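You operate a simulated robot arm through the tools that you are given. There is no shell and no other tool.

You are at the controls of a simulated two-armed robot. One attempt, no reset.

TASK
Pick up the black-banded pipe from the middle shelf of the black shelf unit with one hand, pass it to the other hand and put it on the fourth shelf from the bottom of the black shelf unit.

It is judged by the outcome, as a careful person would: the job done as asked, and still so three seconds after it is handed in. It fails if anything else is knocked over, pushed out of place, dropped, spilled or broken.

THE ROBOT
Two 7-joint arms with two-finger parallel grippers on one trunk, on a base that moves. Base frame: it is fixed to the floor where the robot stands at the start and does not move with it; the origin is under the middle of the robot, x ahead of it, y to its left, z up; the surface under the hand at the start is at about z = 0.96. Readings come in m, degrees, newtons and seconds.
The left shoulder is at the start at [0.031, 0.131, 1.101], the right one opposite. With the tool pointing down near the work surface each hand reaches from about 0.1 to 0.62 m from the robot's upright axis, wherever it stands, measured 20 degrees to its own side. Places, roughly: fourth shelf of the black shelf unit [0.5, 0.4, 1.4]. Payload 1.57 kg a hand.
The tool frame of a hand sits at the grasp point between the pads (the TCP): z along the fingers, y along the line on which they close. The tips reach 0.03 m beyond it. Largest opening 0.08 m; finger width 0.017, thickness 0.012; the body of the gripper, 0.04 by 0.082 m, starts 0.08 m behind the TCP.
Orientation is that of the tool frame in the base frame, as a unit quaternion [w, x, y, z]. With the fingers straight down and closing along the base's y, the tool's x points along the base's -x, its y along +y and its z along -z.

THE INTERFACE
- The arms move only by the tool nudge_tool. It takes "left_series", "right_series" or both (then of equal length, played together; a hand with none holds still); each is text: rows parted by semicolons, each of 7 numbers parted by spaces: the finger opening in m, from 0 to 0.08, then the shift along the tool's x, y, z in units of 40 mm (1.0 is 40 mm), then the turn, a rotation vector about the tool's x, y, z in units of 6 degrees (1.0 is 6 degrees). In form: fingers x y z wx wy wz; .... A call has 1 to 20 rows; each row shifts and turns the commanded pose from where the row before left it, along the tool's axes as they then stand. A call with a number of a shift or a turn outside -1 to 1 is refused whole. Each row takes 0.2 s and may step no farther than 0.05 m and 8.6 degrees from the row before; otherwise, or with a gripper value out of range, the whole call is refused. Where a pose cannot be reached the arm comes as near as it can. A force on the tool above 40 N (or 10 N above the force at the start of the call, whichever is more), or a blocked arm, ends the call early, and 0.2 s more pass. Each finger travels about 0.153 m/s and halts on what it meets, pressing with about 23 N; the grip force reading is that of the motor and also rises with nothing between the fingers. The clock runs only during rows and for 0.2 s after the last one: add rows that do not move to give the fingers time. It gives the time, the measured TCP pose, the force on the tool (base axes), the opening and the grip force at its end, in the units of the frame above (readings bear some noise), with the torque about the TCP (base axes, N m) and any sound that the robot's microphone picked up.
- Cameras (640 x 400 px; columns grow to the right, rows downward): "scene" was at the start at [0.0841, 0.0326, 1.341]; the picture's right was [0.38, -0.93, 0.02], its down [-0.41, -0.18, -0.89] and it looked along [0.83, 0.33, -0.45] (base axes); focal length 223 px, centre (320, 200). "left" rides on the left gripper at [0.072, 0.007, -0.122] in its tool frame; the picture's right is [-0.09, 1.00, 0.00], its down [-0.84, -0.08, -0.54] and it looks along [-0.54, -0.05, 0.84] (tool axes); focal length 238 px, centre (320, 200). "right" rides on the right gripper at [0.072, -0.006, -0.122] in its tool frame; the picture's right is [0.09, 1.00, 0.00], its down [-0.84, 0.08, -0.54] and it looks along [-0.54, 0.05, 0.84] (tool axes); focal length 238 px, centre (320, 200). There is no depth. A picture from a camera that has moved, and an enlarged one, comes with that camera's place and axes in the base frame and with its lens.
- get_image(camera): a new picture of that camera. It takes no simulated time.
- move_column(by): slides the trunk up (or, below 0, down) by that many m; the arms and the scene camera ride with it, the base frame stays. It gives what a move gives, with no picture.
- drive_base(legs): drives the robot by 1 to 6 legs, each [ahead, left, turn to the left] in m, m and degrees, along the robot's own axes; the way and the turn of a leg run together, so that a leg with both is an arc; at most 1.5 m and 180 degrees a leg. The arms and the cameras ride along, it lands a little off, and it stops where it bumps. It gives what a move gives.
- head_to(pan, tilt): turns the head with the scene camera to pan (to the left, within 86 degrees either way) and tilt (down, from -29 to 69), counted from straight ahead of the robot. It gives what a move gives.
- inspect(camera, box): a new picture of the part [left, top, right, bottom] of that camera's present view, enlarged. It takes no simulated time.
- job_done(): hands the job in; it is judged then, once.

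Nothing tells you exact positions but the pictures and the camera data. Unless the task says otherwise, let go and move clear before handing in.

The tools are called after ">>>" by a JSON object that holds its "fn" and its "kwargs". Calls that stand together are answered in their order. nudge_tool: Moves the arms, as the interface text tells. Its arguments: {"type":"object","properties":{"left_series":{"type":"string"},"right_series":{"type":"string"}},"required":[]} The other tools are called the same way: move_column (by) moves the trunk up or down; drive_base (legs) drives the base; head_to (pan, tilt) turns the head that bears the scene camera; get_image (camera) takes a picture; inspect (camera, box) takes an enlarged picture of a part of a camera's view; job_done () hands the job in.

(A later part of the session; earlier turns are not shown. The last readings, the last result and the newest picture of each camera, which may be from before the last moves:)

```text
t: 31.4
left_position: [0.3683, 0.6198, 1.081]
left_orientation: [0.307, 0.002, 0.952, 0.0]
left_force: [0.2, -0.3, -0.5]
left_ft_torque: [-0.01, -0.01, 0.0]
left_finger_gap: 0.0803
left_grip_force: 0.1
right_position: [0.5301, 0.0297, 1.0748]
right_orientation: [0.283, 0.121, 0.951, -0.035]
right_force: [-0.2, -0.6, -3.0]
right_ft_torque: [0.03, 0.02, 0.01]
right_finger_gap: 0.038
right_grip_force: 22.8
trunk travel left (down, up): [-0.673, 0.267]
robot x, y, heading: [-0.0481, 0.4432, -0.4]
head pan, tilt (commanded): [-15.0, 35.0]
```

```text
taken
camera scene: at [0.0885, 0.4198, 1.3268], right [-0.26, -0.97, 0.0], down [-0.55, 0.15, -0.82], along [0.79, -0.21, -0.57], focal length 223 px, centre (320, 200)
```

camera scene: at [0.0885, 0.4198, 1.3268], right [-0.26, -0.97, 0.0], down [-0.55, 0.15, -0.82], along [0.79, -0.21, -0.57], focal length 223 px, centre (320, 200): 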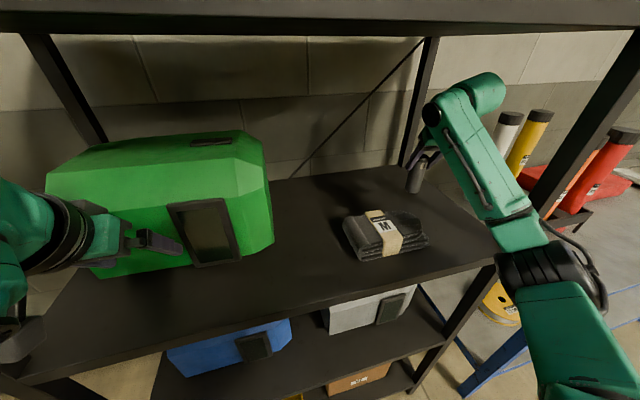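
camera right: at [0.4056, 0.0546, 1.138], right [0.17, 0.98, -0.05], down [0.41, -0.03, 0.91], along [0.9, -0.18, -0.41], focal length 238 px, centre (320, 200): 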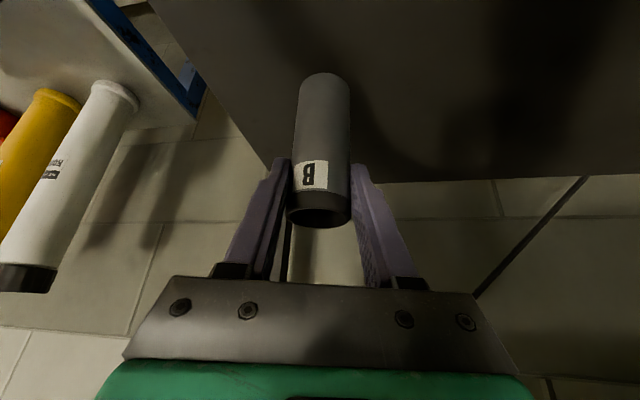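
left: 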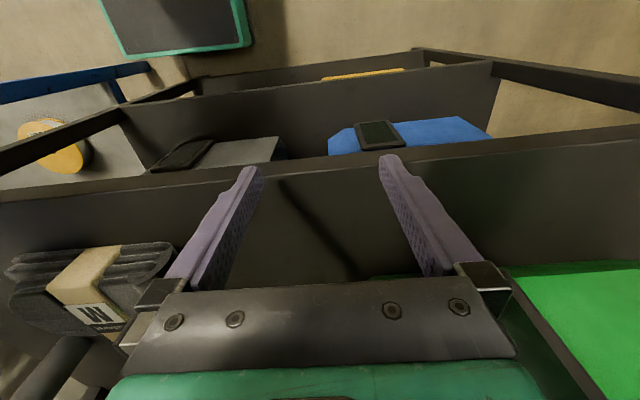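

The pipe is off the shelf, about 0.3 kg by the force reading, but it seems to have slid roughly 7 mm down in the grip. I'll hold still a moment and check whether it keeps slipping.

>>> {"fn": "nudge_tool", "kwargs": {"right_series": "0.0 0 0 0 0 0 0; 0.0 0 0 0 0 0 0; 0.0 0 0 0 0 0 0; 0.0 0 0 0 0 0 0; 0.0 0 0 0 0 0 0"}}

>>> {"fn": "get_image", "kwargs": {"camera": "right"}}

>>> {"fn": "inspect", "kwargs": {"camera": "scene", "box": [370, 110, 490, 220]}}

```text
t: 32.5
left_position: [0.3669, 0.6198, 1.0798]
left_orientation: [0.308, 0.002, 0.951, -0.002]
left_force: [-0.7, 0.2, 0.5]
left_ft_torque: [0.0, 0.01, -0.02]
left_finger_gap: 0.08
left_grip_force: 0.0
right_position: [0.5305, 0.0289, 1.0752]
right_orientation: [0.284, 0.12, 0.951, -0.035]
right_force: [-0.7, 0.3, -2.0]
right_ft_torque: [-0.01, 0.03, 0.02]
right_finger_gap: 0.0388
right_grip_force: 22.6
trunk travel left (down, up): [-0.673, 0.267]
robot x, y, heading: [-0.0473, 0.4433, -0.6]
head pan, tilt (commanded): [-15.0, 35.0]
```

```text
taken
camera right: at [0.4055, 0.0549, 1.138], right [0.17, 0.98, -0.05], down [0.41, -0.03, 0.91], along [0.9, -0.18, -0.41], focal length 238 px, centre (320, 200)
```

right: 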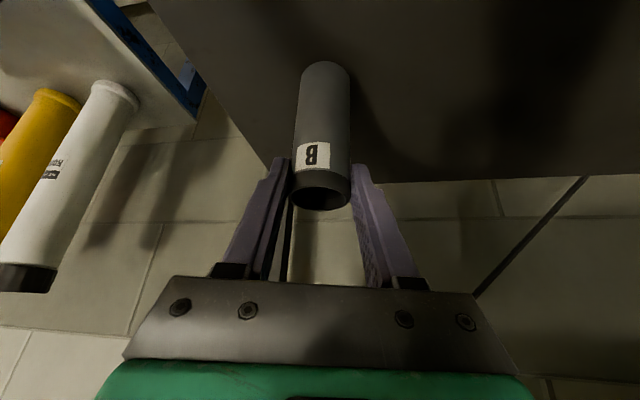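

```text
3.64 times, centred on (430, 165) of scene
camera zoom: at [0.0884, 0.4202, 1.3268], right [-0.26, -0.97, 0.0], down [-0.55, 0.15, -0.82], along [0.79, -0.21, -0.57], focal length 812 px, centre (-80, 327)
```

zoom: 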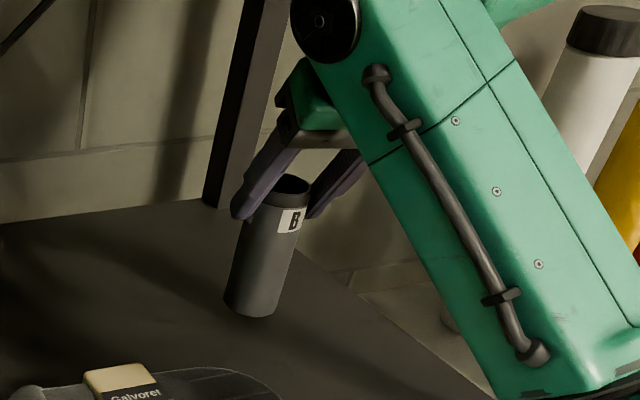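

The pipe creeps steadily, about 11 mm/s, and its bottom is only about 1 cm above the shelf. I'll set it straight back down now before it slides out, then regrip lower and plan for the creep.

>>> {"fn": "nudge_tool", "kwargs": {"right_series": "0.0 0.165 0 0.25 0 0 0; 0.0 0.11 0 0.167 0 0 0; 0.0 0 0 0 0 0 0"}}

>>> {"fn": "get_image", "kwargs": {"camera": "right"}}

>>> {"fn": "inspect", "kwargs": {"camera": "scene", "box": [370, 110, 490, 220]}}

```text
t: 33.4
left_position: [0.3663, 0.6214, 1.0809]
left_orientation: [0.308, 0.001, 0.951, -0.001]
left_force: [0.3, -0.5, -0.6]
left_ft_torque: [0.01, 0.01, 0.0]
left_finger_gap: 0.0799
left_grip_force: 0.0
right_position: [0.5295, 0.0311, 1.0597]
right_orientation: [0.287, 0.122, 0.949, -0.037]
right_force: [3.3, -2.7, 17.6]
right_ft_torque: [-0.33, -0.14, 0.09]
right_finger_gap: 0.0395
right_grip_force: 23.0
trunk travel left (down, up): [-0.673, 0.267]
robot x, y, heading: [-0.0496, 0.4419, -0.1]
head pan, tilt (commanded): [-15.0, 35.0]
```

```text
taken
camera right: at [0.4036, 0.0554, 1.1212], right [0.18, 0.98, -0.05], down [0.4, -0.03, 0.92], along [0.9, -0.18, -0.4], focal length 238 px, centre (320, 200)
```

right: 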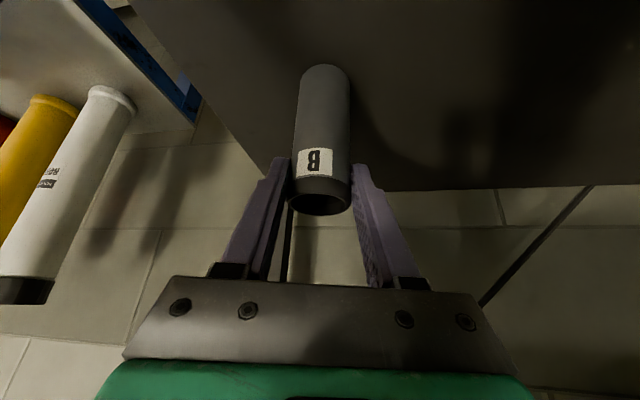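

```text
3.64 times, centred on (430, 165) of scene
camera zoom: at [0.0855, 0.4222, 1.3275], right [-0.26, -0.97, 0.0], down [-0.55, 0.15, -0.82], along [0.79, -0.21, -0.57], focal length 812 px, centre (-80, 327)
```

zoom: 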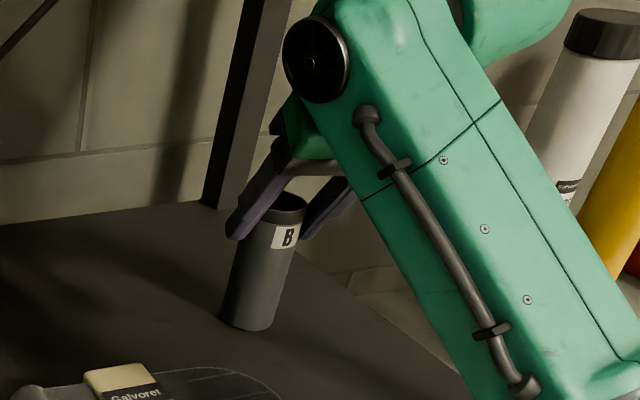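

The pipe is back on the shelf, and the grip is pressing down on it (force +17.6 N). So friction itself is ample and the hold just creeps slowly under load. I'll open gently and check that it stands.

>>> {"fn": "nudge_tool", "kwargs": {"right_series": "0.0 0 0 0 0 0 0; 0.0 -0.03 0 -0.05 0 0 0; 0.045 0 0 0 0 0 0; 0.06 0 0 0 0 0 0; 0.08 0 0 0 0 0 0; 0.08 0 0 0 0 0 0"}}

>>> {"fn": "get_image", "kwargs": {"camera": "right"}}

>>> {"fn": "inspect", "kwargs": {"camera": "scene", "box": [370, 110, 490, 220]}}

```text
t: 34.8
left_position: [0.3681, 0.6207, 1.0795]
left_orientation: [0.308, 0.001, 0.952, 0.0]
left_force: [0.0, -0.4, 0.8]
left_ft_torque: [0.0, 0.03, -0.02]
left_finger_gap: 0.08
left_grip_force: 0.1
right_position: [0.5294, 0.0284, 1.0574]
right_orientation: [0.284, 0.121, 0.951, -0.034]
right_force: [0.3, -0.1, -0.3]
right_ft_torque: [-0.02, -0.01, 0.0]
right_finger_gap: 0.0799
right_grip_force: 0.1
trunk travel left (down, up): [-0.673, 0.267]
robot x, y, heading: [-0.0471, 0.4437, -0.2]
head pan, tilt (commanded): [-15.0, 35.0]
```

```text
taken
camera right: at [0.4054, 0.0545, 1.1207], right [0.17, 0.98, -0.05], down [0.41, -0.03, 0.91], along [0.9, -0.18, -0.41], focal length 238 px, centre (320, 200)
```

right: 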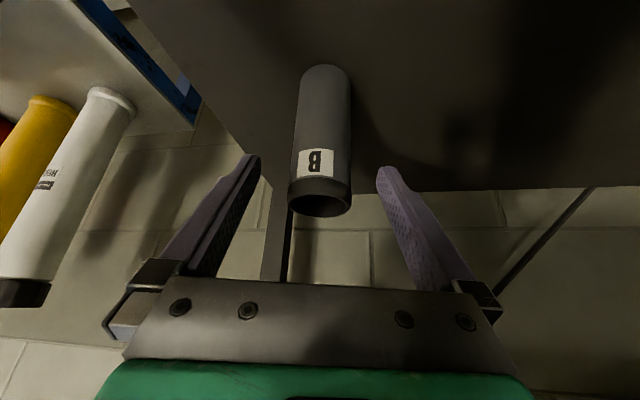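

```text
3.64 times, centred on (430, 165) of scene
camera zoom: at [0.0878, 0.4206, 1.3269], right [-0.26, -0.97, 0.0], down [-0.55, 0.15, -0.82], along [0.79, -0.21, -0.57], focal length 812 px, centre (-80, 327)
```

zoom: 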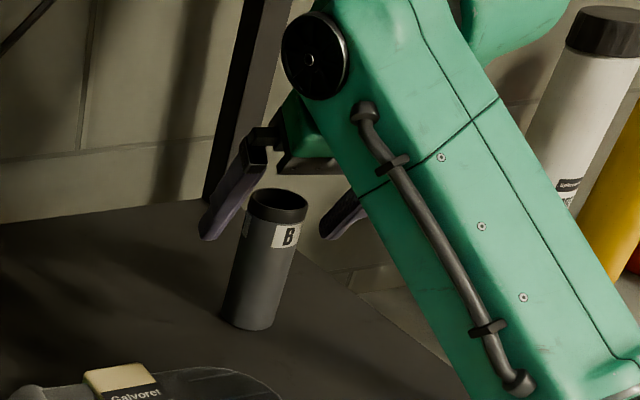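

The pipe stands freely, and its black band looks like a slightly wider collar. I'll lower the open hand to grip the plain body lower down (about 45 mm above the shelf) and check the grip before lifting.

>>> {"fn": "nudge_tool", "kwargs": {"right_series": "0.08 0.36 0 0.543 0 0 0; 0.08 0.36 0 0.543 0 0 0; 0.08 0 0 0 0 0 0; 0.05 0 0 0 0 0 0; 0.03 0 0 0 0 0 0; 0.0 0 0 0 0 0 0; 0.0 0 0 0 0 0 0"}}

>>> {"fn": "get_image", "kwargs": {"camera": "right"}}

>>> {"fn": "inspect", "kwargs": {"camera": "scene", "box": [370, 110, 490, 220]}}

```text
t: 36.4
left_position: [0.368, 0.6209, 1.0796]
left_orientation: [0.307, 0.001, 0.952, -0.001]
left_force: [0.2, 0.3, 0.7]
left_ft_torque: [-0.01, -0.04, -0.04]
left_finger_gap: 0.0797
left_grip_force: 0.1
right_position: [0.5305, 0.0287, 1.0065]
right_orientation: [0.283, 0.12, 0.951, -0.035]
right_force: [-0.4, 0.2, -0.1]
right_ft_torque: [0.03, 0.03, 0.0]
right_finger_gap: 0.039
right_grip_force: 22.8
trunk travel left (down, up): [-0.673, 0.267]
robot x, y, heading: [-0.048, 0.4451, -0.1]
head pan, tilt (commanded): [-15.0, 35.0]
```

```text
taken
camera right: at [0.4051, 0.0554, 1.0689], right [0.17, 0.98, -0.05], down [0.41, -0.03, 0.91], along [0.9, -0.18, -0.41], focal length 238 px, centre (320, 200)
```

right: 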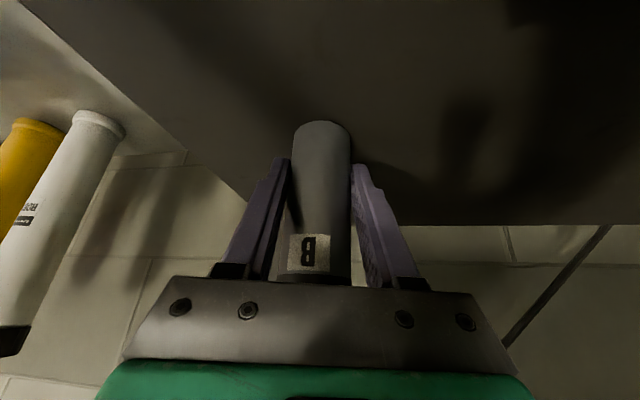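

```text
3.64 times, centred on (430, 165) of scene
camera zoom: at [0.0879, 0.4206, 1.3269], right [-0.26, -0.97, 0.0], down [-0.55, 0.15, -0.82], along [0.79, -0.21, -0.57], focal length 812 px, centre (-80, 327)
```

zoom: 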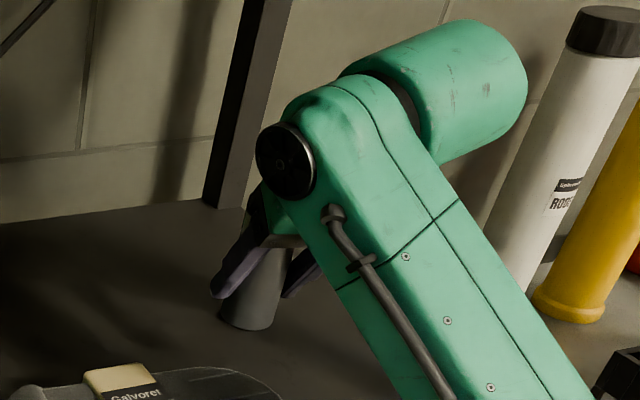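

The grip is on the plain body now (gap 39 mm, 22.8 N). I'll test-lift by only 12 mm and hold, to measure the creep safely near the shelf.

>>> {"fn": "nudge_tool", "kwargs": {"right_series": "0.0 -0.165 0 -0.25 0 0 0; 0.0 0 0 0 0 0 0"}}

>>> {"fn": "get_image", "kwargs": {"camera": "right"}}

>>> {"fn": "nudge_tool", "kwargs": {"right_series": "0.0 0 0 0 0 0 0; 0.0 0 0 0 0 0 0"}}

>>> {"fn": "get_image", "kwargs": {"camera": "right"}}

```text
t: 37.0
left_position: [0.3683, 0.6198, 1.0802]
left_orientation: [0.308, 0.002, 0.951, -0.001]
left_force: [-0.1, 0.0, -0.2]
left_ft_torque: [0.0, 0.03, 0.01]
left_finger_gap: 0.0798
left_grip_force: 0.0
right_position: [0.5297, 0.03, 1.0166]
right_orientation: [0.283, 0.121, 0.951, -0.036]
right_force: [-0.1, 0.7, -2.6]
right_ft_torque: [0.02, 0.01, 0.01]
right_finger_gap: 0.0389
right_grip_force: 23.1
trunk travel left (down, up): [-0.673, 0.267]
robot x, y, heading: [-0.0492, 0.4427, -0.2]
head pan, tilt (commanded): [-15.0, 35.0]
```

```text
taken
camera right: at [0.4055, 0.0551, 1.0799], right [0.17, 0.98, -0.05], down [0.41, -0.03, 0.91], along [0.9, -0.18, -0.41], focal length 238 px, centre (320, 200)
```

right: 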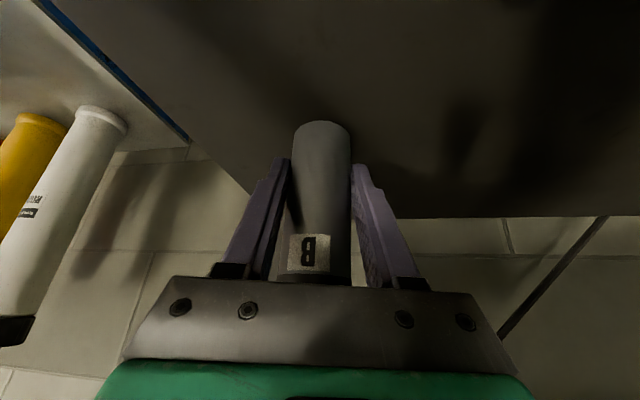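

```text
t: 37.5
left_position: [0.3683, 0.6196, 1.0794]
left_orientation: [0.307, 0.001, 0.952, -0.001]
left_force: [0.7, 0.0, 0.5]
left_ft_torque: [0.0, 0.0, 0.01]
left_finger_gap: 0.08
left_grip_force: 0.1
right_position: [0.53, 0.0282, 1.0158]
right_orientation: [0.284, 0.12, 0.951, -0.035]
right_force: [0.0, 0.0, -1.5]
right_ft_torque: [-0.03, 0.02, -0.01]
right_finger_gap: 0.0389
right_grip_force: 22.7
trunk travel left (down, up): [-0.673, 0.267]
robot x, y, heading: [-0.0471, 0.4437, -0.4]
head pan, tilt (commanded): [-15.0, 35.0]
```

```text
taken
camera right: at [0.4056, 0.0551, 1.0798], right [0.17, 0.98, -0.05], down [0.41, -0.03, 0.91], along [0.9, -0.18, -0.41], focal length 238 px, centre (320, 200)
```

right: 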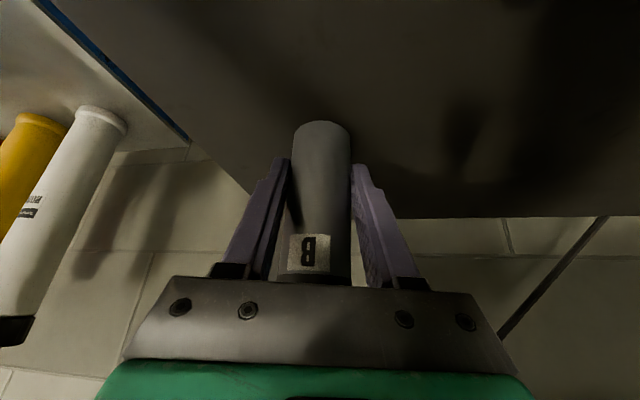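

Gripped on the plain body, the pipe does not creep at all, so the first slip came from a poor contact near the collar. To leave its lower part free for the left hand, I'll set it down and raise the now exactly centred hand 30 mm. Then I'll close again just below the collar.

>>> {"fn": "nudge_tool", "kwargs": {"right_series": "0.0 0.13 0 0.2 0 0 0; 0.0 0 0 0 0 0 0; 0.045 0 0 0 0 0 0; 0.06 0 0 0 0 0 0; 0.06 -0.21 0 -0.32 0 0 0; 0.06 -0.21 0 -0.317 0 0 0; 0.06 0 0 0 0 0 0; 0.042 0 0 0 0 0 0; 0.03 0 0 0 0 0 0; 0.0 0 0 0 0 0 0; 0.0 0 0 0 0 0 0"}}

>>> {"fn": "get_image", "kwargs": {"camera": "right"}}

>>> {"fn": "inspect", "kwargs": {"camera": "scene", "box": [370, 110, 490, 220]}}

```text
t: 40.0
left_position: [0.3674, 0.6206, 1.0808]
left_orientation: [0.307, 0.001, 0.952, -0.001]
left_force: [1.8, 1.0, 0.0]
left_ft_torque: [-0.02, 0.01, 0.01]
left_finger_gap: 0.08
left_grip_force: 0.0
right_position: [0.5299, 0.029, 1.0377]
right_orientation: [0.284, 0.122, 0.95, -0.036]
right_force: [0.8, -1.2, 1.4]
right_ft_torque: [-0.09, -0.03, 0.01]
right_finger_gap: 0.0388
right_grip_force: 23.2
trunk travel left (down, up): [-0.673, 0.267]
robot x, y, heading: [-0.0495, 0.4456, -0.3]
head pan, tilt (commanded): [-15.0, 35.0]
```

```text
taken
camera right: at [0.4049, 0.0559, 1.1008], right [0.17, 0.98, -0.05], down [0.41, -0.03, 0.91], along [0.9, -0.18, -0.41], focal length 238 px, centre (320, 200)
```

right: 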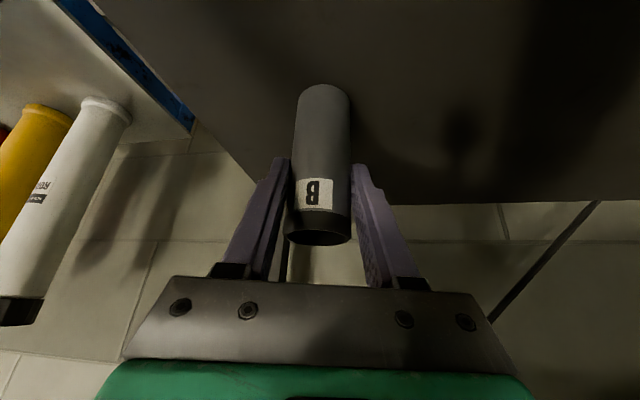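

```text
3.64 times, centred on (430, 165) of scene
camera zoom: at [0.0879, 0.4204, 1.3269], right [-0.26, -0.97, 0.0], down [-0.55, 0.15, -0.82], along [0.79, -0.21, -0.57], focal length 812 px, centre (-80, 327)
```

zoom: 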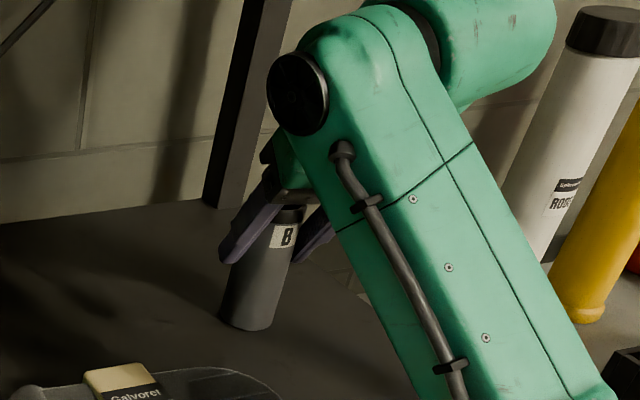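

The upper grip is now even (gap 38.8 mm, almost no torque). I'll test-lift by 12 mm and hold, watching for creep again.

>>> {"fn": "nudge_tool", "kwargs": {"right_series": "0.0 -0.165 0 -0.25 0 0 0; 0.0 0 0 0 0 0 0"}}

>>> {"fn": "inspect", "kwargs": {"camera": "right", "box": [240, 60, 400, 260]}}

>>> {"fn": "nudge_tool", "kwargs": {"right_series": "0.0 0 0 0 0 0 0; 0.0 0 0 0 0 0 0; 0.0 0 0 0 0 0 0"}}

>>> {"fn": "inspect", "kwargs": {"camera": "right", "box": [240, 60, 400, 260]}}

```text
t: 40.5
left_position: [0.369, 0.6193, 1.0795]
left_orientation: [0.307, 0.002, 0.952, -0.002]
left_force: [0.0, 0.1, -0.3]
left_ft_torque: [0.0, -0.03, 0.01]
left_finger_gap: 0.0797
left_grip_force: 0.1
right_position: [0.5294, 0.029, 1.049]
right_orientation: [0.283, 0.12, 0.951, -0.035]
right_force: [0.5, -0.5, -1.5]
right_ft_torque: [-0.01, 0.04, 0.0]
right_finger_gap: 0.0389
right_grip_force: 23.3
trunk travel left (down, up): [-0.673, 0.267]
robot x, y, heading: [-0.0525, 0.4452, -0.3]
head pan, tilt (commanded): [-15.0, 35.0]
```

```text
2.00 times, centred on (320, 160) of right
camera zoom: at [0.4048, 0.0547, 1.1123], right [0.17, 0.98, -0.05], down [0.41, -0.03, 0.91], along [0.9, -0.18, -0.41], focal length 477 px, centre (320, 280)
```

zoom: 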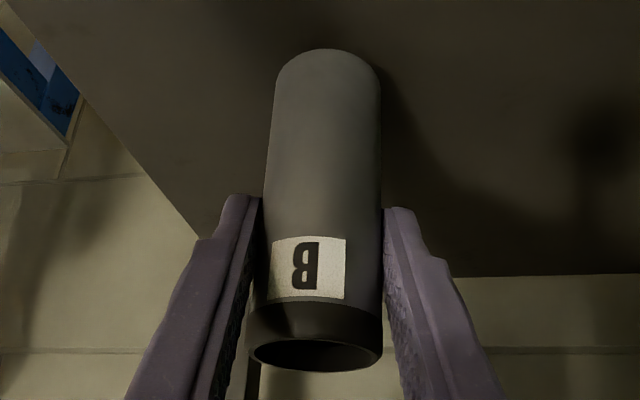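

```text
t: 41.4
left_position: [0.3678, 0.6193, 1.0808]
left_orientation: [0.308, 0.002, 0.951, -0.002]
left_force: [0.4, -0.2, 0.5]
left_ft_torque: [0.0, 0.0, -0.02]
left_finger_gap: 0.0803
left_grip_force: 0.1
right_position: [0.5304, 0.0285, 1.0492]
right_orientation: [0.283, 0.121, 0.951, -0.035]
right_force: [-0.3, 0.5, -2.3]
right_ft_torque: [0.01, -0.01, 0.0]
right_finger_gap: 0.0389
right_grip_force: 23.1
trunk travel left (down, up): [-0.673, 0.267]
robot x, y, heading: [-0.0469, 0.4438, -0.3]
head pan, tilt (commanded): [-15.0, 35.0]
```

```text
2.00 times, centred on (320, 160) of right
camera zoom: at [0.4049, 0.0548, 1.1124], right [0.17, 0.98, -0.05], down [0.41, -0.03, 0.91], along [0.9, -0.18, -0.41], focal length 477 px, centre (320, 280)
```

zoom: 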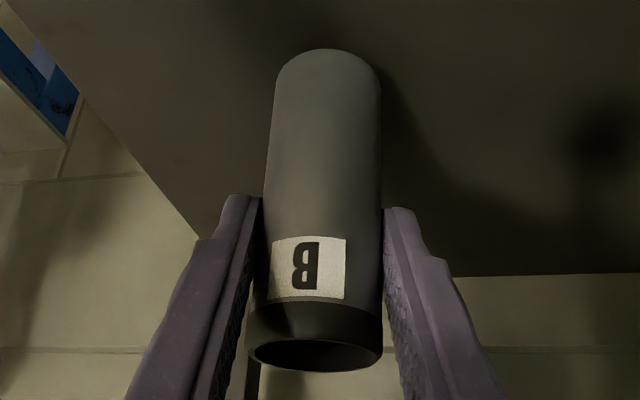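

The grip holds with no creep. I'll lift another 20 mm and then back the base straight out 0.35 m, carrying the pipe between the post and the gloves with several centimetres to spare.

>>> {"fn": "nudge_tool", "kwargs": {"right_series": "0.0 -0.14 0 -0.21 0 0 0; 0.0 -0.14 0 -0.21 0 0 0; 0.0 0 0 0 0 0 0"}}

>>> {"fn": "drive_base", "kwargs": {"legs": [[-0.35, 0.0, 0.0]]}}

>>> {"fn": "get_image", "kwargs": {"camera": "scene"}}

>>> {"fn": "inspect", "kwargs": {"camera": "right", "box": [240, 60, 400, 260]}}

```text
t: 42.1
left_position: [0.3678, 0.62, 1.079]
left_orientation: [0.308, 0.002, 0.951, -0.001]
left_force: [0.6, 0.8, -0.1]
left_ft_torque: [0.01, 0.0, -0.04]
left_finger_gap: 0.08
left_grip_force: 0.0
right_position: [0.5298, 0.0283, 1.07]
right_orientation: [0.284, 0.121, 0.951, -0.036]
right_force: [0.7, 1.4, -2.3]
right_ft_torque: [-0.01, 0.02, 0.04]
right_finger_gap: 0.0389
right_grip_force: 23.2
trunk travel left (down, up): [-0.673, 0.267]
robot x, y, heading: [-0.0468, 0.4429, -0.1]
head pan, tilt (commanded): [-15.0, 35.0]
```

```text
t: 44.4
left_position: [0.0211, 0.6199, 1.079]
left_orientation: [0.307, 0.003, 0.952, -0.001]
left_force: [0.3, 0.0, -0.8]
left_ft_torque: [0.03, -0.02, 0.0]
left_finger_gap: 0.08
left_grip_force: 0.0
right_position: [0.1807, 0.0284, 1.0692]
right_orientation: [0.284, 0.123, 0.95, -0.036]
right_force: [-0.1, -0.2, -2.7]
right_ft_torque: [0.01, 0.04, -0.04]
right_finger_gap: 0.0389
right_grip_force: 22.6
trunk travel left (down, up): [-0.673, 0.267]
robot x, y, heading: [-0.3977, 0.4467, -0.3]
head pan, tilt (commanded): [-15.0, 35.0]
```

```text
taken
camera scene: at [-0.2594, 0.4212, 1.3267], right [-0.26, -0.96, 0.0], down [-0.55, 0.15, -0.82], along [0.79, -0.22, -0.57], focal length 223 px, centre (320, 200)
```

scene: 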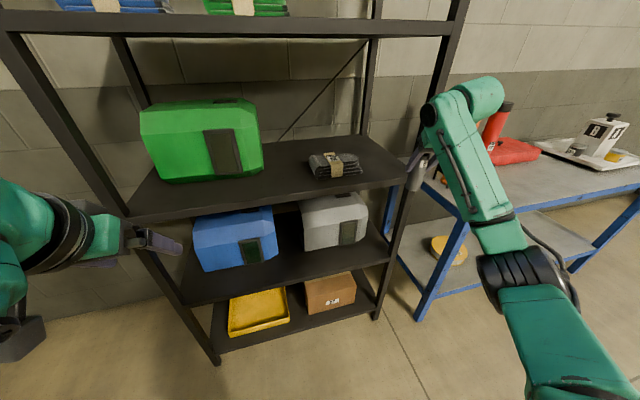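

```text
2.00 times, centred on (320, 160) of right
camera zoom: at [0.0563, 0.0546, 1.1326], right [0.18, 0.98, -0.05], down [0.41, -0.03, 0.91], along [0.89, -0.18, -0.41], focal length 477 px, centre (320, 280)
```

zoom: 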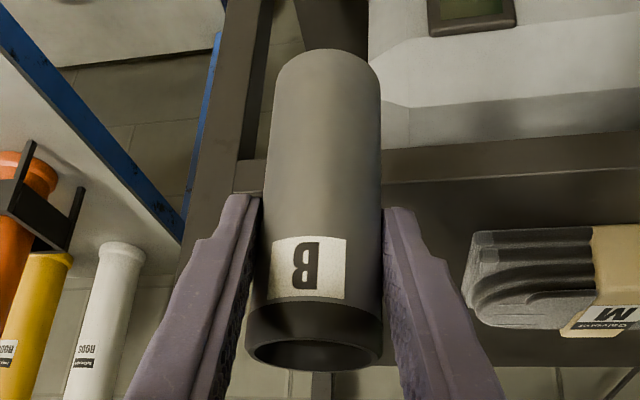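

The pipe is out of the shelf and steady in the right hand, with everything on the shelf in place. I'll carry it to the middle in front of the robot, 20 cm clear of the shelf, then yaw the right hand to point forward-left.

>>> {"fn": "nudge_tool", "kwargs": {"right_series": "0.0 0.3425 0.895 -0.312 0 0 0; 0.0 0.3425 0.895 -0.312 0 0 0; 0.0 0.3425 0.895 -0.312 0 0 0; 0.0 0.3425 0.895 -0.312 0 0 0; 0.0 0.3425 0.895 -0.312 0 0 0; 0.0 0.3425 0.895 -0.312 0 0 0; 0.0 0.3425 0.895 -0.312 0 0 0; 0.0 0.3425 0.895 -0.312 0 0 0; 0.0 0.3425 0.895 -0.312 0 0 0; 0.0 0.3425 0.895 -0.312 0 0 0; 0.0 0 0 0 0 0 0"}}

>>> {"fn": "head_to", "kwargs": {"pan": 0, "tilt": 40}}

>>> {"fn": "get_image", "kwargs": {"camera": "scene"}}

>>> {"fn": "inspect", "kwargs": {"camera": "right", "box": [240, 60, 400, 260]}}

```text
t: 46.8
left_position: [0.0194, 0.6207, 1.0782]
left_orientation: [0.307, 0.003, 0.952, -0.001]
left_force: [0.5, -0.4, 0.3]
left_ft_torque: [0.01, -0.01, -0.01]
left_finger_gap: 0.0798
left_grip_force: 0.1
right_position: [0.0958, 0.4175, 1.0977]
right_orientation: [0.283, 0.123, 0.95, -0.035]
right_force: [0.0, 0.6, -2.7]
right_ft_torque: [0.02, -0.01, 0.04]
right_finger_gap: 0.039
right_grip_force: 22.5
trunk travel left (down, up): [-0.673, 0.267]
robot x, y, heading: [-0.3939, 0.4444, -0.3]
head pan, tilt (commanded): [-15.0, 35.0]
```

```text
t: 47.6
left_position: [0.0207, 0.6214, 1.0796]
left_orientation: [0.308, 0.002, 0.952, -0.001]
left_force: [0.3, -0.8, 0.7]
left_ft_torque: [0.01, 0.01, -0.02]
left_finger_gap: 0.0802
left_grip_force: 0.1
right_position: [0.0957, 0.4185, 1.0978]
right_orientation: [0.283, 0.122, 0.951, -0.036]
right_force: [0.9, 0.2, -1.4]
right_ft_torque: [0.0, -0.03, -0.01]
right_finger_gap: 0.0388
right_grip_force: 23.3
trunk travel left (down, up): [-0.673, 0.267]
robot x, y, heading: [-0.3983, 0.4491, -0.3]
head pan, tilt (commanded): [0.0, 40.0]
```

```text
taken
camera scene: at [-0.2601, 0.4445, 1.3193], right [-0.01, -1.0, 0.0], down [-0.64, 0.0, -0.77], along [0.77, -0.01, -0.64], focal length 223 px, centre (320, 200)
```

scene: 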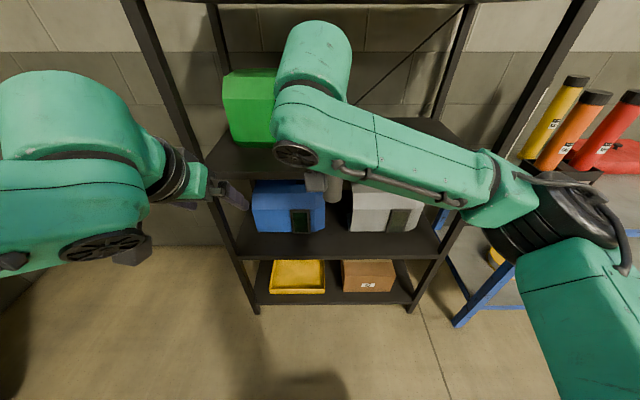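

```text
2.00 times, centred on (320, 160) of right
camera zoom: at [-0.0288, 0.4454, 1.1608], right [0.18, 0.98, -0.05], down [0.41, -0.03, 0.91], along [0.89, -0.18, -0.41], focal length 477 px, centre (320, 280)
```

zoom: 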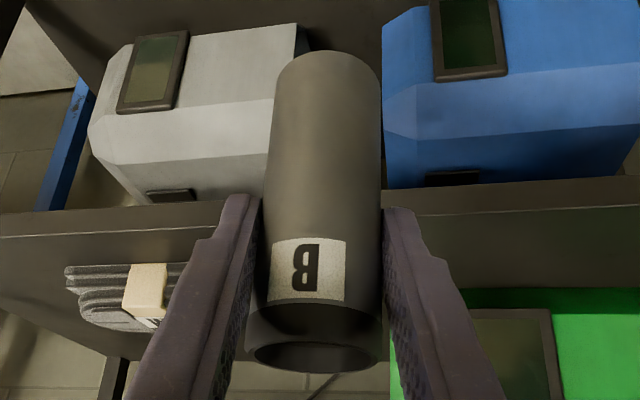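

The pipe remains fixed in the right grip, about 10 mm ahead of the grasp point. Now I'll yaw the right hand 49 degrees left and the left hand 55 degrees right, so that they face each other at about a right angle.

>>> {"fn": "nudge_tool", "kwargs": {"right_series": "0.0 0 0 0 -0.449 0 -0.682; 0.0 0 0 0 -0.449 0 -0.682; 0.0 0 0 0 -0.449 0 -0.682; 0.0 0 0 0 -0.449 0 -0.682; 0.0 0 0 0 -0.449 0 -0.682; 0.0 0 0 0 -0.449 0 -0.682; 0.0 0 0 0 -0.449 0 -0.682; 0.0 0 0 0 -0.449 0 -0.682; 0.0 0 0 0 -0.449 0 -0.682; 0.0 0 0 0 -0.449 0 -0.682; 0.0 0 0 0 0 0 0", "left_series": "0.08 0 0 0 0.536 0 0.743; 0.08 0 0 0 0.536 0 0.743; 0.08 0 0 0 0.536 0 0.743; 0.08 0 0 0 0.536 0 0.743; 0.08 0 0 0 0.536 0 0.743; 0.08 0 0 0 0.536 0 0.743; 0.08 0 0 0 0.536 0 0.743; 0.08 0 0 0 0.536 0 0.743; 0.08 0 0 0 0.536 0 0.743; 0.08 0 0 0 0.536 0 0.743; 0.08 0 0 0 0 0 0"}}

>>> {"fn": "get_image", "kwargs": {"camera": "scene"}}

>>> {"fn": "get_image", "kwargs": {"camera": "left"}}

>>> {"fn": "get_image", "kwargs": {"camera": "right"}}

```text
t: 50.0
left_position: [0.0201, 0.6214, 1.08]
left_orientation: [0.273, 0.443, 0.842, -0.144]
left_force: [0.5, -0.3, -0.4]
left_ft_torque: [0.01, 0.04, 0.0]
left_finger_gap: 0.08
left_grip_force: 0.1
right_position: [0.0937, 0.42, 1.1002]
right_orientation: [0.274, -0.283, 0.915, 0.085]
right_force: [0.3, -0.6, -2.9]
right_ft_torque: [-0.01, 0.02, 0.02]
right_finger_gap: 0.0388
right_grip_force: 22.7
trunk travel left (down, up): [-0.673, 0.267]
robot x, y, heading: [-0.3959, 0.4459, -0.4]
head pan, tilt (commanded): [0.0, 40.0]
```

```text
taken
camera scene: at [-0.2604, 0.4446, 1.3193], right [-0.01, -1.0, 0.0], down [-0.64, 0.0, -0.77], along [0.77, 0.0, -0.64], focal length 223 px, centre (320, 200)
```

scene: 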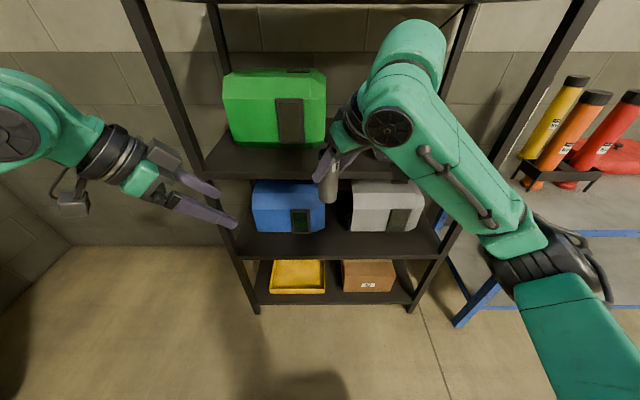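

```text
taken
camera left: at [-0.0481, 0.7321, 1.1364], right [0.86, 0.5, 0.05], down [0.14, -0.34, 0.93], along [0.49, -0.79, -0.36], focal length 238 px, centre (320, 200)
```

left: 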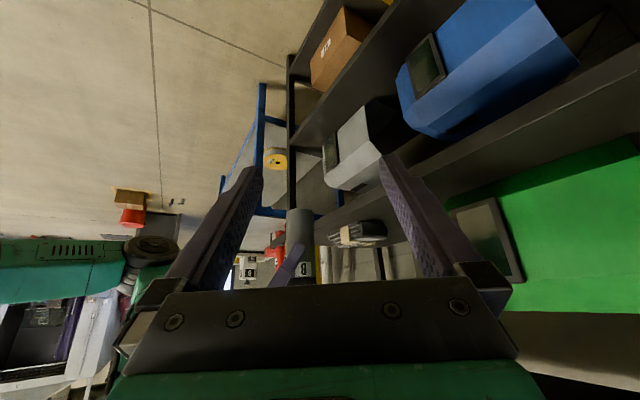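

```text
taken
camera right: at [-0.0073, 0.344, 1.1625], right [-0.63, 0.78, -0.05], down [0.29, 0.29, 0.91], along [0.73, 0.56, -0.41], focal length 238 px, centre (320, 200)
```

right: 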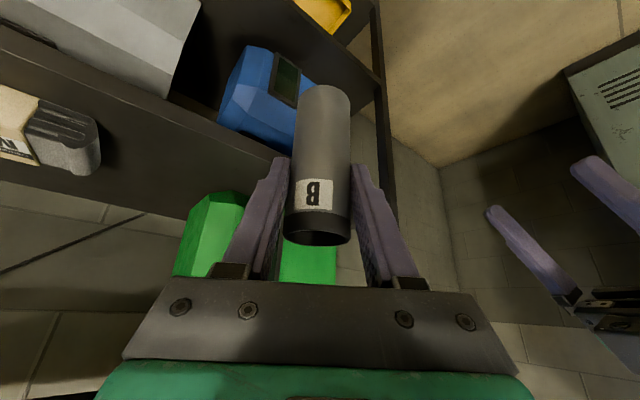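

The hands face each other well: the pipe's axis is at about [0.102, 0.426], its bottom at z about 1.022, and the lower part is free. I'll bring the left hand to a standby point 12 cm short of the pipe and flatten it by 24 degrees.

>>> {"fn": "nudge_tool", "kwargs": {"left_series": "0.08 -0.424 -0.357 0.652 0 0 0; 0.08 -0.424 -0.357 0.652 0 0 0; 0.08 -0.424 -0.357 0.652 0 0 0; 0.08 0 0 0 0 -1 0; 0.08 0 0 0 0 -1 0; 0.08 0 0 0 0 -1 0; 0.08 0 0 0 0 -1 0; 0.08 0 0 0 0 0 0"}}

>>> {"fn": "get_image", "kwargs": {"camera": "scene"}}

>>> {"fn": "get_image", "kwargs": {"camera": "left"}}

>>> {"fn": "get_image", "kwargs": {"camera": "right"}}

```text
t: 51.8
left_position: [0.0358, 0.5257, 1.045]
left_orientation: [0.443, 0.402, 0.767, -0.233]
left_force: [0.1, 0.5, 0.2]
left_ft_torque: [-0.03, -0.03, 0.03]
left_finger_gap: 0.0798
left_grip_force: 0.1
right_position: [0.094, 0.4231, 1.0996]
right_orientation: [0.273, -0.283, 0.916, 0.085]
right_force: [0.0, -0.8, -1.9]
right_ft_torque: [-0.01, 0.01, -0.04]
right_finger_gap: 0.0389
right_grip_force: 22.8
trunk travel left (down, up): [-0.673, 0.267]
robot x, y, heading: [-0.3951, 0.4471, -0.2]
head pan, tilt (commanded): [0.0, 40.0]
```

```text
taken
camera scene: at [-0.2595, 0.4457, 1.3192], right [-0.01, -1.0, 0.0], down [-0.64, 0.0, -0.77], along [0.77, -0.01, -0.64], focal length 223 px, centre (320, 200)
```

scene: 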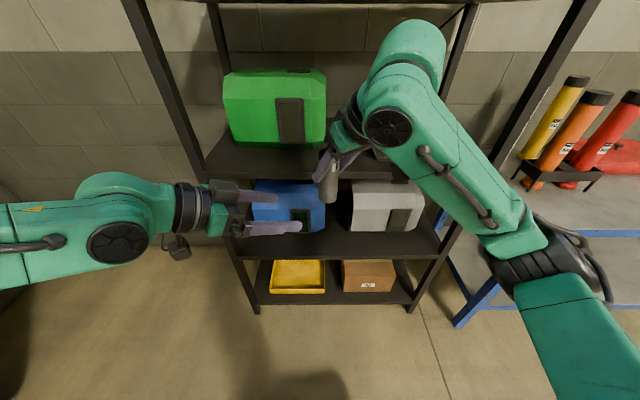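

```text
taken
camera left: at [-0.0405, 0.6464, 1.0446], right [0.84, 0.53, 0.08], down [-0.09, 0.0, 1.0], along [0.53, -0.85, 0.05], focal length 238 px, centre (320, 200)
```

left: 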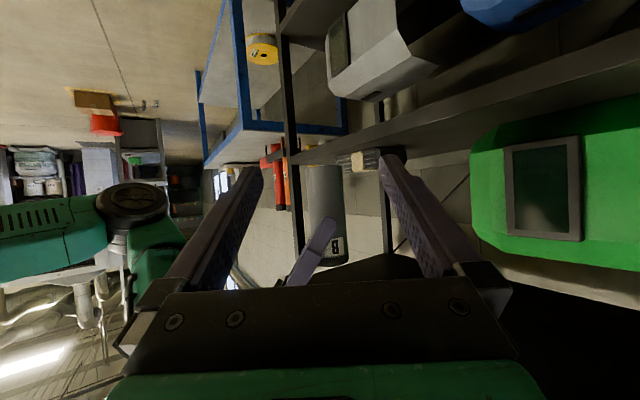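

```text
taken
camera right: at [-0.0065, 0.3451, 1.1622], right [-0.62, 0.78, -0.05], down [0.29, 0.29, 0.91], along [0.73, 0.56, -0.41], focal length 238 px, centre (320, 200)
```

right: 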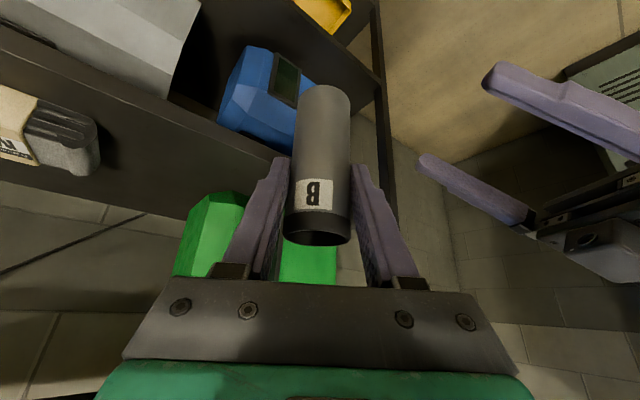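

The left hand is flattened to 30 degrees and lines up with the pipe's lower part within 2 mm, about 117 mm away. I'll advance 90 mm, then check both hand cameras.

>>> {"fn": "nudge_tool", "kwargs": {"left_series": "0.08 -0.375 0 0.65 0 0 0; 0.08 -0.375 0 0.65 0 0 0; 0.08 -0.375 0 0.65 0 0 0; 0.08 0 0 0 0 0 0"}}

>>> {"fn": "get_image", "kwargs": {"camera": "left"}}

>>> {"fn": "get_image", "kwargs": {"camera": "right"}}

>>> {"fn": "inspect", "kwargs": {"camera": "scene", "box": [220, 80, 440, 260]}}

```text
t: 52.8
left_position: [0.0743, 0.4508, 1.0414]
left_orientation: [0.425, 0.416, 0.765, -0.248]
left_force: [0.3, -0.4, 0.3]
left_ft_torque: [0.05, 0.01, -0.01]
left_finger_gap: 0.0801
left_grip_force: 0.2
left hand out of reach, approached as far as the arm can: row 3
right_position: [0.0925, 0.4221, 1.0999]
right_orientation: [0.274, -0.282, 0.916, 0.085]
right_force: [-0.1, 0.3, -3.1]
right_ft_torque: [0.0, 0.02, 0.0]
right_finger_gap: 0.0388
right_grip_force: 23.3
trunk travel left (down, up): [-0.673, 0.267]
robot x, y, heading: [-0.3952, 0.4444, -0.2]
head pan, tilt (commanded): [0.0, 40.0]
```

```text
taken
camera left: at [0.0051, 0.575, 1.0432], right [0.87, 0.49, 0.05], down [-0.06, 0.0, 1.0], along [0.49, -0.87, 0.03], focal length 238 px, centre (320, 200)
```

left: 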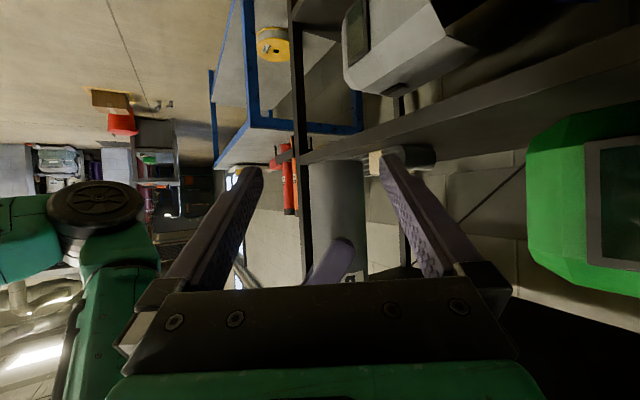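

```text
taken
camera right: at [-0.0075, 0.3449, 1.1626], right [-0.62, 0.78, -0.05], down [0.29, 0.29, 0.91], along [0.73, 0.56, -0.41], focal length 238 px, centre (320, 200)
```

right: 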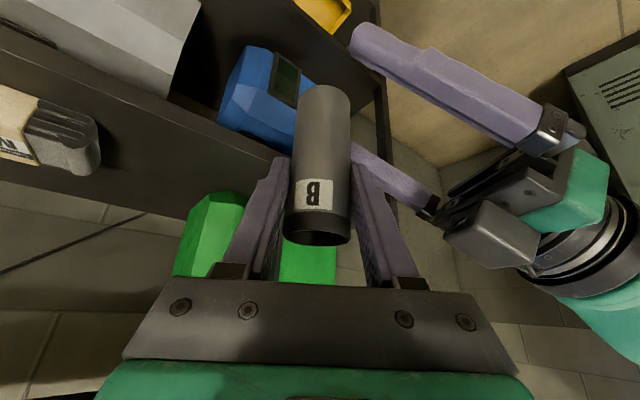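

```text
2.22 times, centred on (330, 170) of scene
camera zoom: at [-0.2605, 0.4453, 1.3193], right [-0.01, -1.0, 0.0], down [-0.64, 0.0, -0.77], along [0.77, 0.0, -0.64], focal length 496 px, centre (298, 267)
```

zoom: 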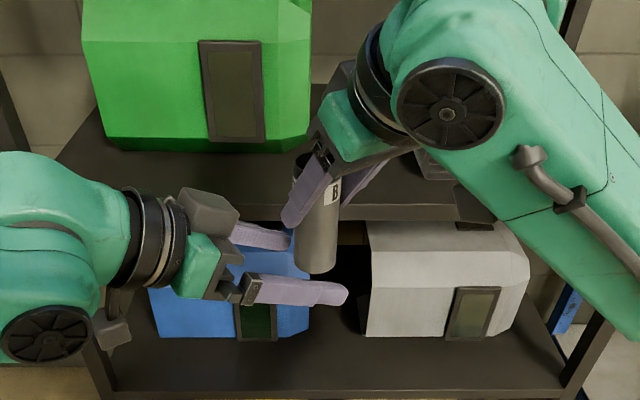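

The left arm reached a limit just short, with its wrist too close to its shoulder. I'll back it off and shift the pipe with the right hand a little further forward and left, where both arms have more room. Then I'll re-approach.

>>> {"fn": "nudge_tool", "kwargs": {"left_series": "0.08 0.375 0 -0.65 0 0 0; 0.08 0.375 0 -0.65 0 0 0; 0.08 0 0 0 -0.485 -0.193 -0.013; 0.08 0 0 0 0 0 0; 0.08 0 0 0 0 0 0", "right_series": "0.0 0 0 0 0 0 0; 0.0 0 0 0 0 0 0; 0.0 -0.39 0.12 0.2575 0 0 0; 0.0 -0.39 0.12 0.2575 0 0 0; 0.0 0 0 0 0 0 0"}}

>>> {"fn": "get_image", "kwargs": {"camera": "left"}}

>>> {"fn": "get_image", "kwargs": {"camera": "right"}}

```text
t: 54.0
left_position: [0.051, 0.5002, 1.0448]
left_orientation: [0.46, 0.388, 0.768, -0.218]
left_force: [-0.4, -0.2, -0.3]
left_ft_torque: [0.04, -0.04, 0.0]
left_finger_gap: 0.0798
left_grip_force: 0.0
right_position: [0.1189, 0.4497, 1.101]
right_orientation: [0.275, -0.282, 0.915, 0.086]
right_force: [-0.6, 0.1, -1.6]
right_ft_torque: [0.0, 0.03, 0.01]
right_finger_gap: 0.0388
right_grip_force: 22.9
trunk travel left (down, up): [-0.673, 0.267]
robot x, y, heading: [-0.3994, 0.4449, -0.1]
head pan, tilt (commanded): [0.0, 40.0]
```

```text
taken
camera left: at [-0.0296, 0.6175, 1.042], right [0.82, 0.57, 0.1], down [-0.12, -0.01, 0.99], along [0.56, -0.82, 0.06], focal length 238 px, centre (320, 200)
```

left: 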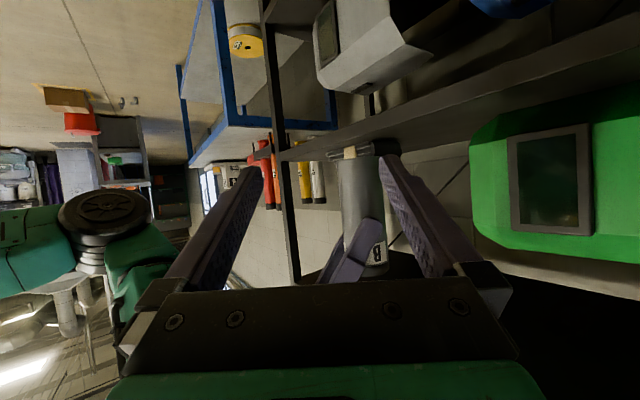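

```text
taken
camera right: at [0.0176, 0.3729, 1.1632], right [-0.62, 0.78, -0.05], down [0.29, 0.29, 0.91], along [0.73, 0.56, -0.41], focal length 238 px, centre (320, 200)
```

right: 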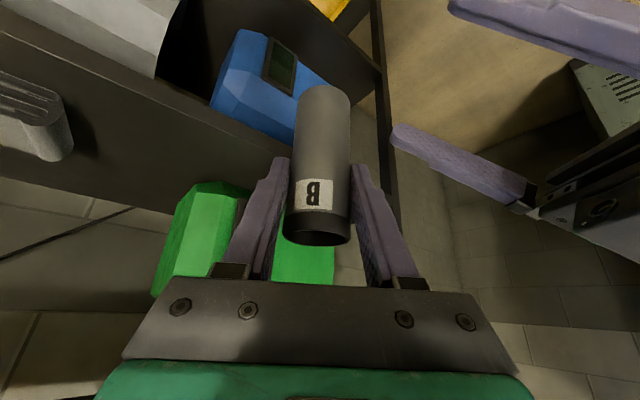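

Both hands have moved as intended; the commanded pose was kept, so I'll undo the extra left rotation. Then I'll shift the left hand 37 mm sideways to line it up with the pipe again.

>>> {"fn": "nudge_tool", "kwargs": {"left_series": "0.08 0 0 0 0.485 0.193 0.013; 0.08 0 0.465 0 0 0 0; 0.08 0 0.465 0 0 0 0; 0.08 0 0 0 0 0 0"}}

>>> {"fn": "get_image", "kwargs": {"camera": "left"}}

>>> {"fn": "inspect", "kwargs": {"camera": "left", "box": [240, 130, 400, 290]}}

>>> {"fn": "get_image", "kwargs": {"camera": "scene"}}

```text
t: 55.0
left_position: [0.082, 0.5214, 1.0458]
left_orientation: [0.442, 0.402, 0.768, -0.232]
left_force: [0.5, -0.3, 0.6]
left_ft_torque: [0.03, 0.03, -0.02]
left_finger_gap: 0.0801
left_grip_force: 0.1
right_position: [0.118, 0.4487, 1.1001]
right_orientation: [0.273, -0.282, 0.916, 0.085]
right_force: [-0.2, 0.2, -2.8]
right_ft_torque: [-0.05, 0.0, 0.01]
right_finger_gap: 0.0391
right_grip_force: 22.6
trunk travel left (down, up): [-0.673, 0.267]
robot x, y, heading: [-0.3947, 0.445, -0.7]
head pan, tilt (commanded): [0.0, 40.0]
```

```text
taken
camera left: at [0.007, 0.6422, 1.0448], right [0.85, 0.53, 0.08], down [-0.09, 0.0, 1.0], along [0.53, -0.85, 0.05], focal length 238 px, centre (320, 200)
```

left: 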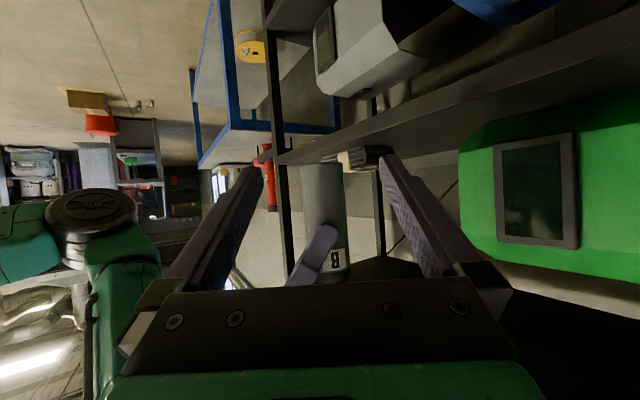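

```text
2.50 times, centred on (320, 210) of left
camera zoom: at [0.007, 0.6422, 1.0448], right [0.85, 0.53, 0.08], down [-0.09, 0.0, 1.0], along [0.53, -0.85, 0.05], focal length 596 px, centre (320, 175)
```

zoom: 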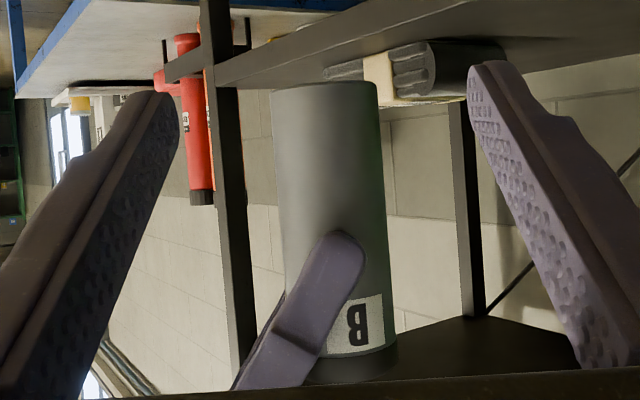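

```text
taken
camera scene: at [-0.2605, 0.4446, 1.3193], right [-0.01, -1.0, 0.0], down [-0.64, 0.0, -0.77], along [0.77, 0.0, -0.64], focal length 223 px, centre (320, 200)
```

scene: 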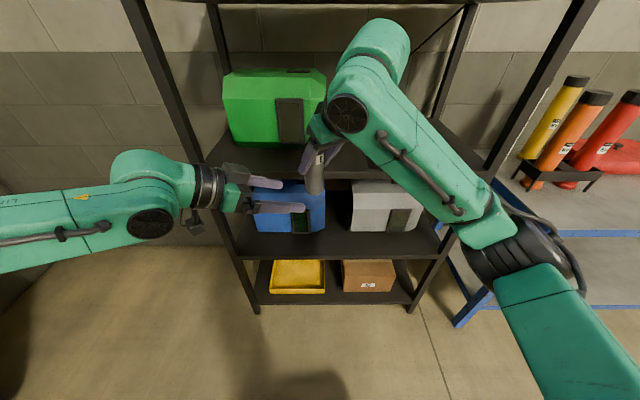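

The left hand is centred on the pipe within 1 mm and about 77 mm short of it. I'll advance the left by 35 mm first, checking for reach limits.

>>> {"fn": "nudge_tool", "kwargs": {"left_series": "0.08 -0.219 0 0.379 0 0 0; 0.08 -0.219 0 0.379 0 0 0; 0.08 0 0 0 0 0 0"}}

>>> {"fn": "inspect", "kwargs": {"camera": "left", "box": [240, 130, 400, 290]}}

```text
t: 55.8
left_position: [0.1015, 0.4924, 1.0452]
left_orientation: [0.442, 0.402, 0.767, -0.233]
left_force: [0.4, 0.2, 0.1]
left_ft_torque: [0.02, -0.01, 0.0]
left_finger_gap: 0.08
left_grip_force: 0.1
right_position: [0.119, 0.4497, 1.1005]
right_orientation: [0.274, -0.281, 0.916, 0.085]
right_force: [0.1, 0.3, -1.8]
right_ft_torque: [0.0, -0.02, 0.02]
right_finger_gap: 0.039
right_grip_force: 22.9
trunk travel left (down, up): [-0.673, 0.267]
robot x, y, heading: [-0.3955, 0.446, -0.5]
head pan, tilt (commanded): [0.0, 40.0]
```

```text
2.50 times, centred on (320, 210) of left
camera zoom: at [0.0265, 0.6132, 1.0447], right [0.85, 0.53, 0.08], down [-0.09, 0.0, 1.0], along [0.53, -0.85, 0.05], focal length 596 px, centre (320, 175)
```

zoom: 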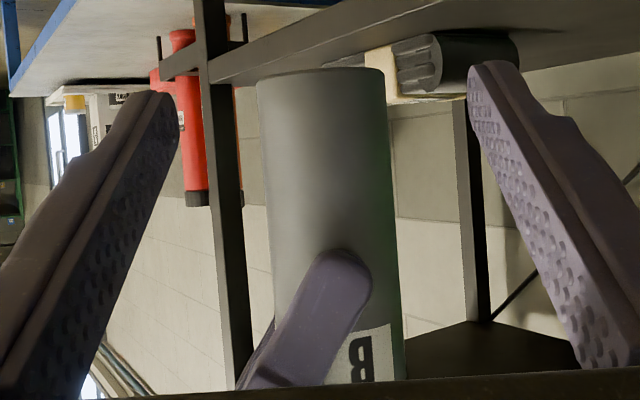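

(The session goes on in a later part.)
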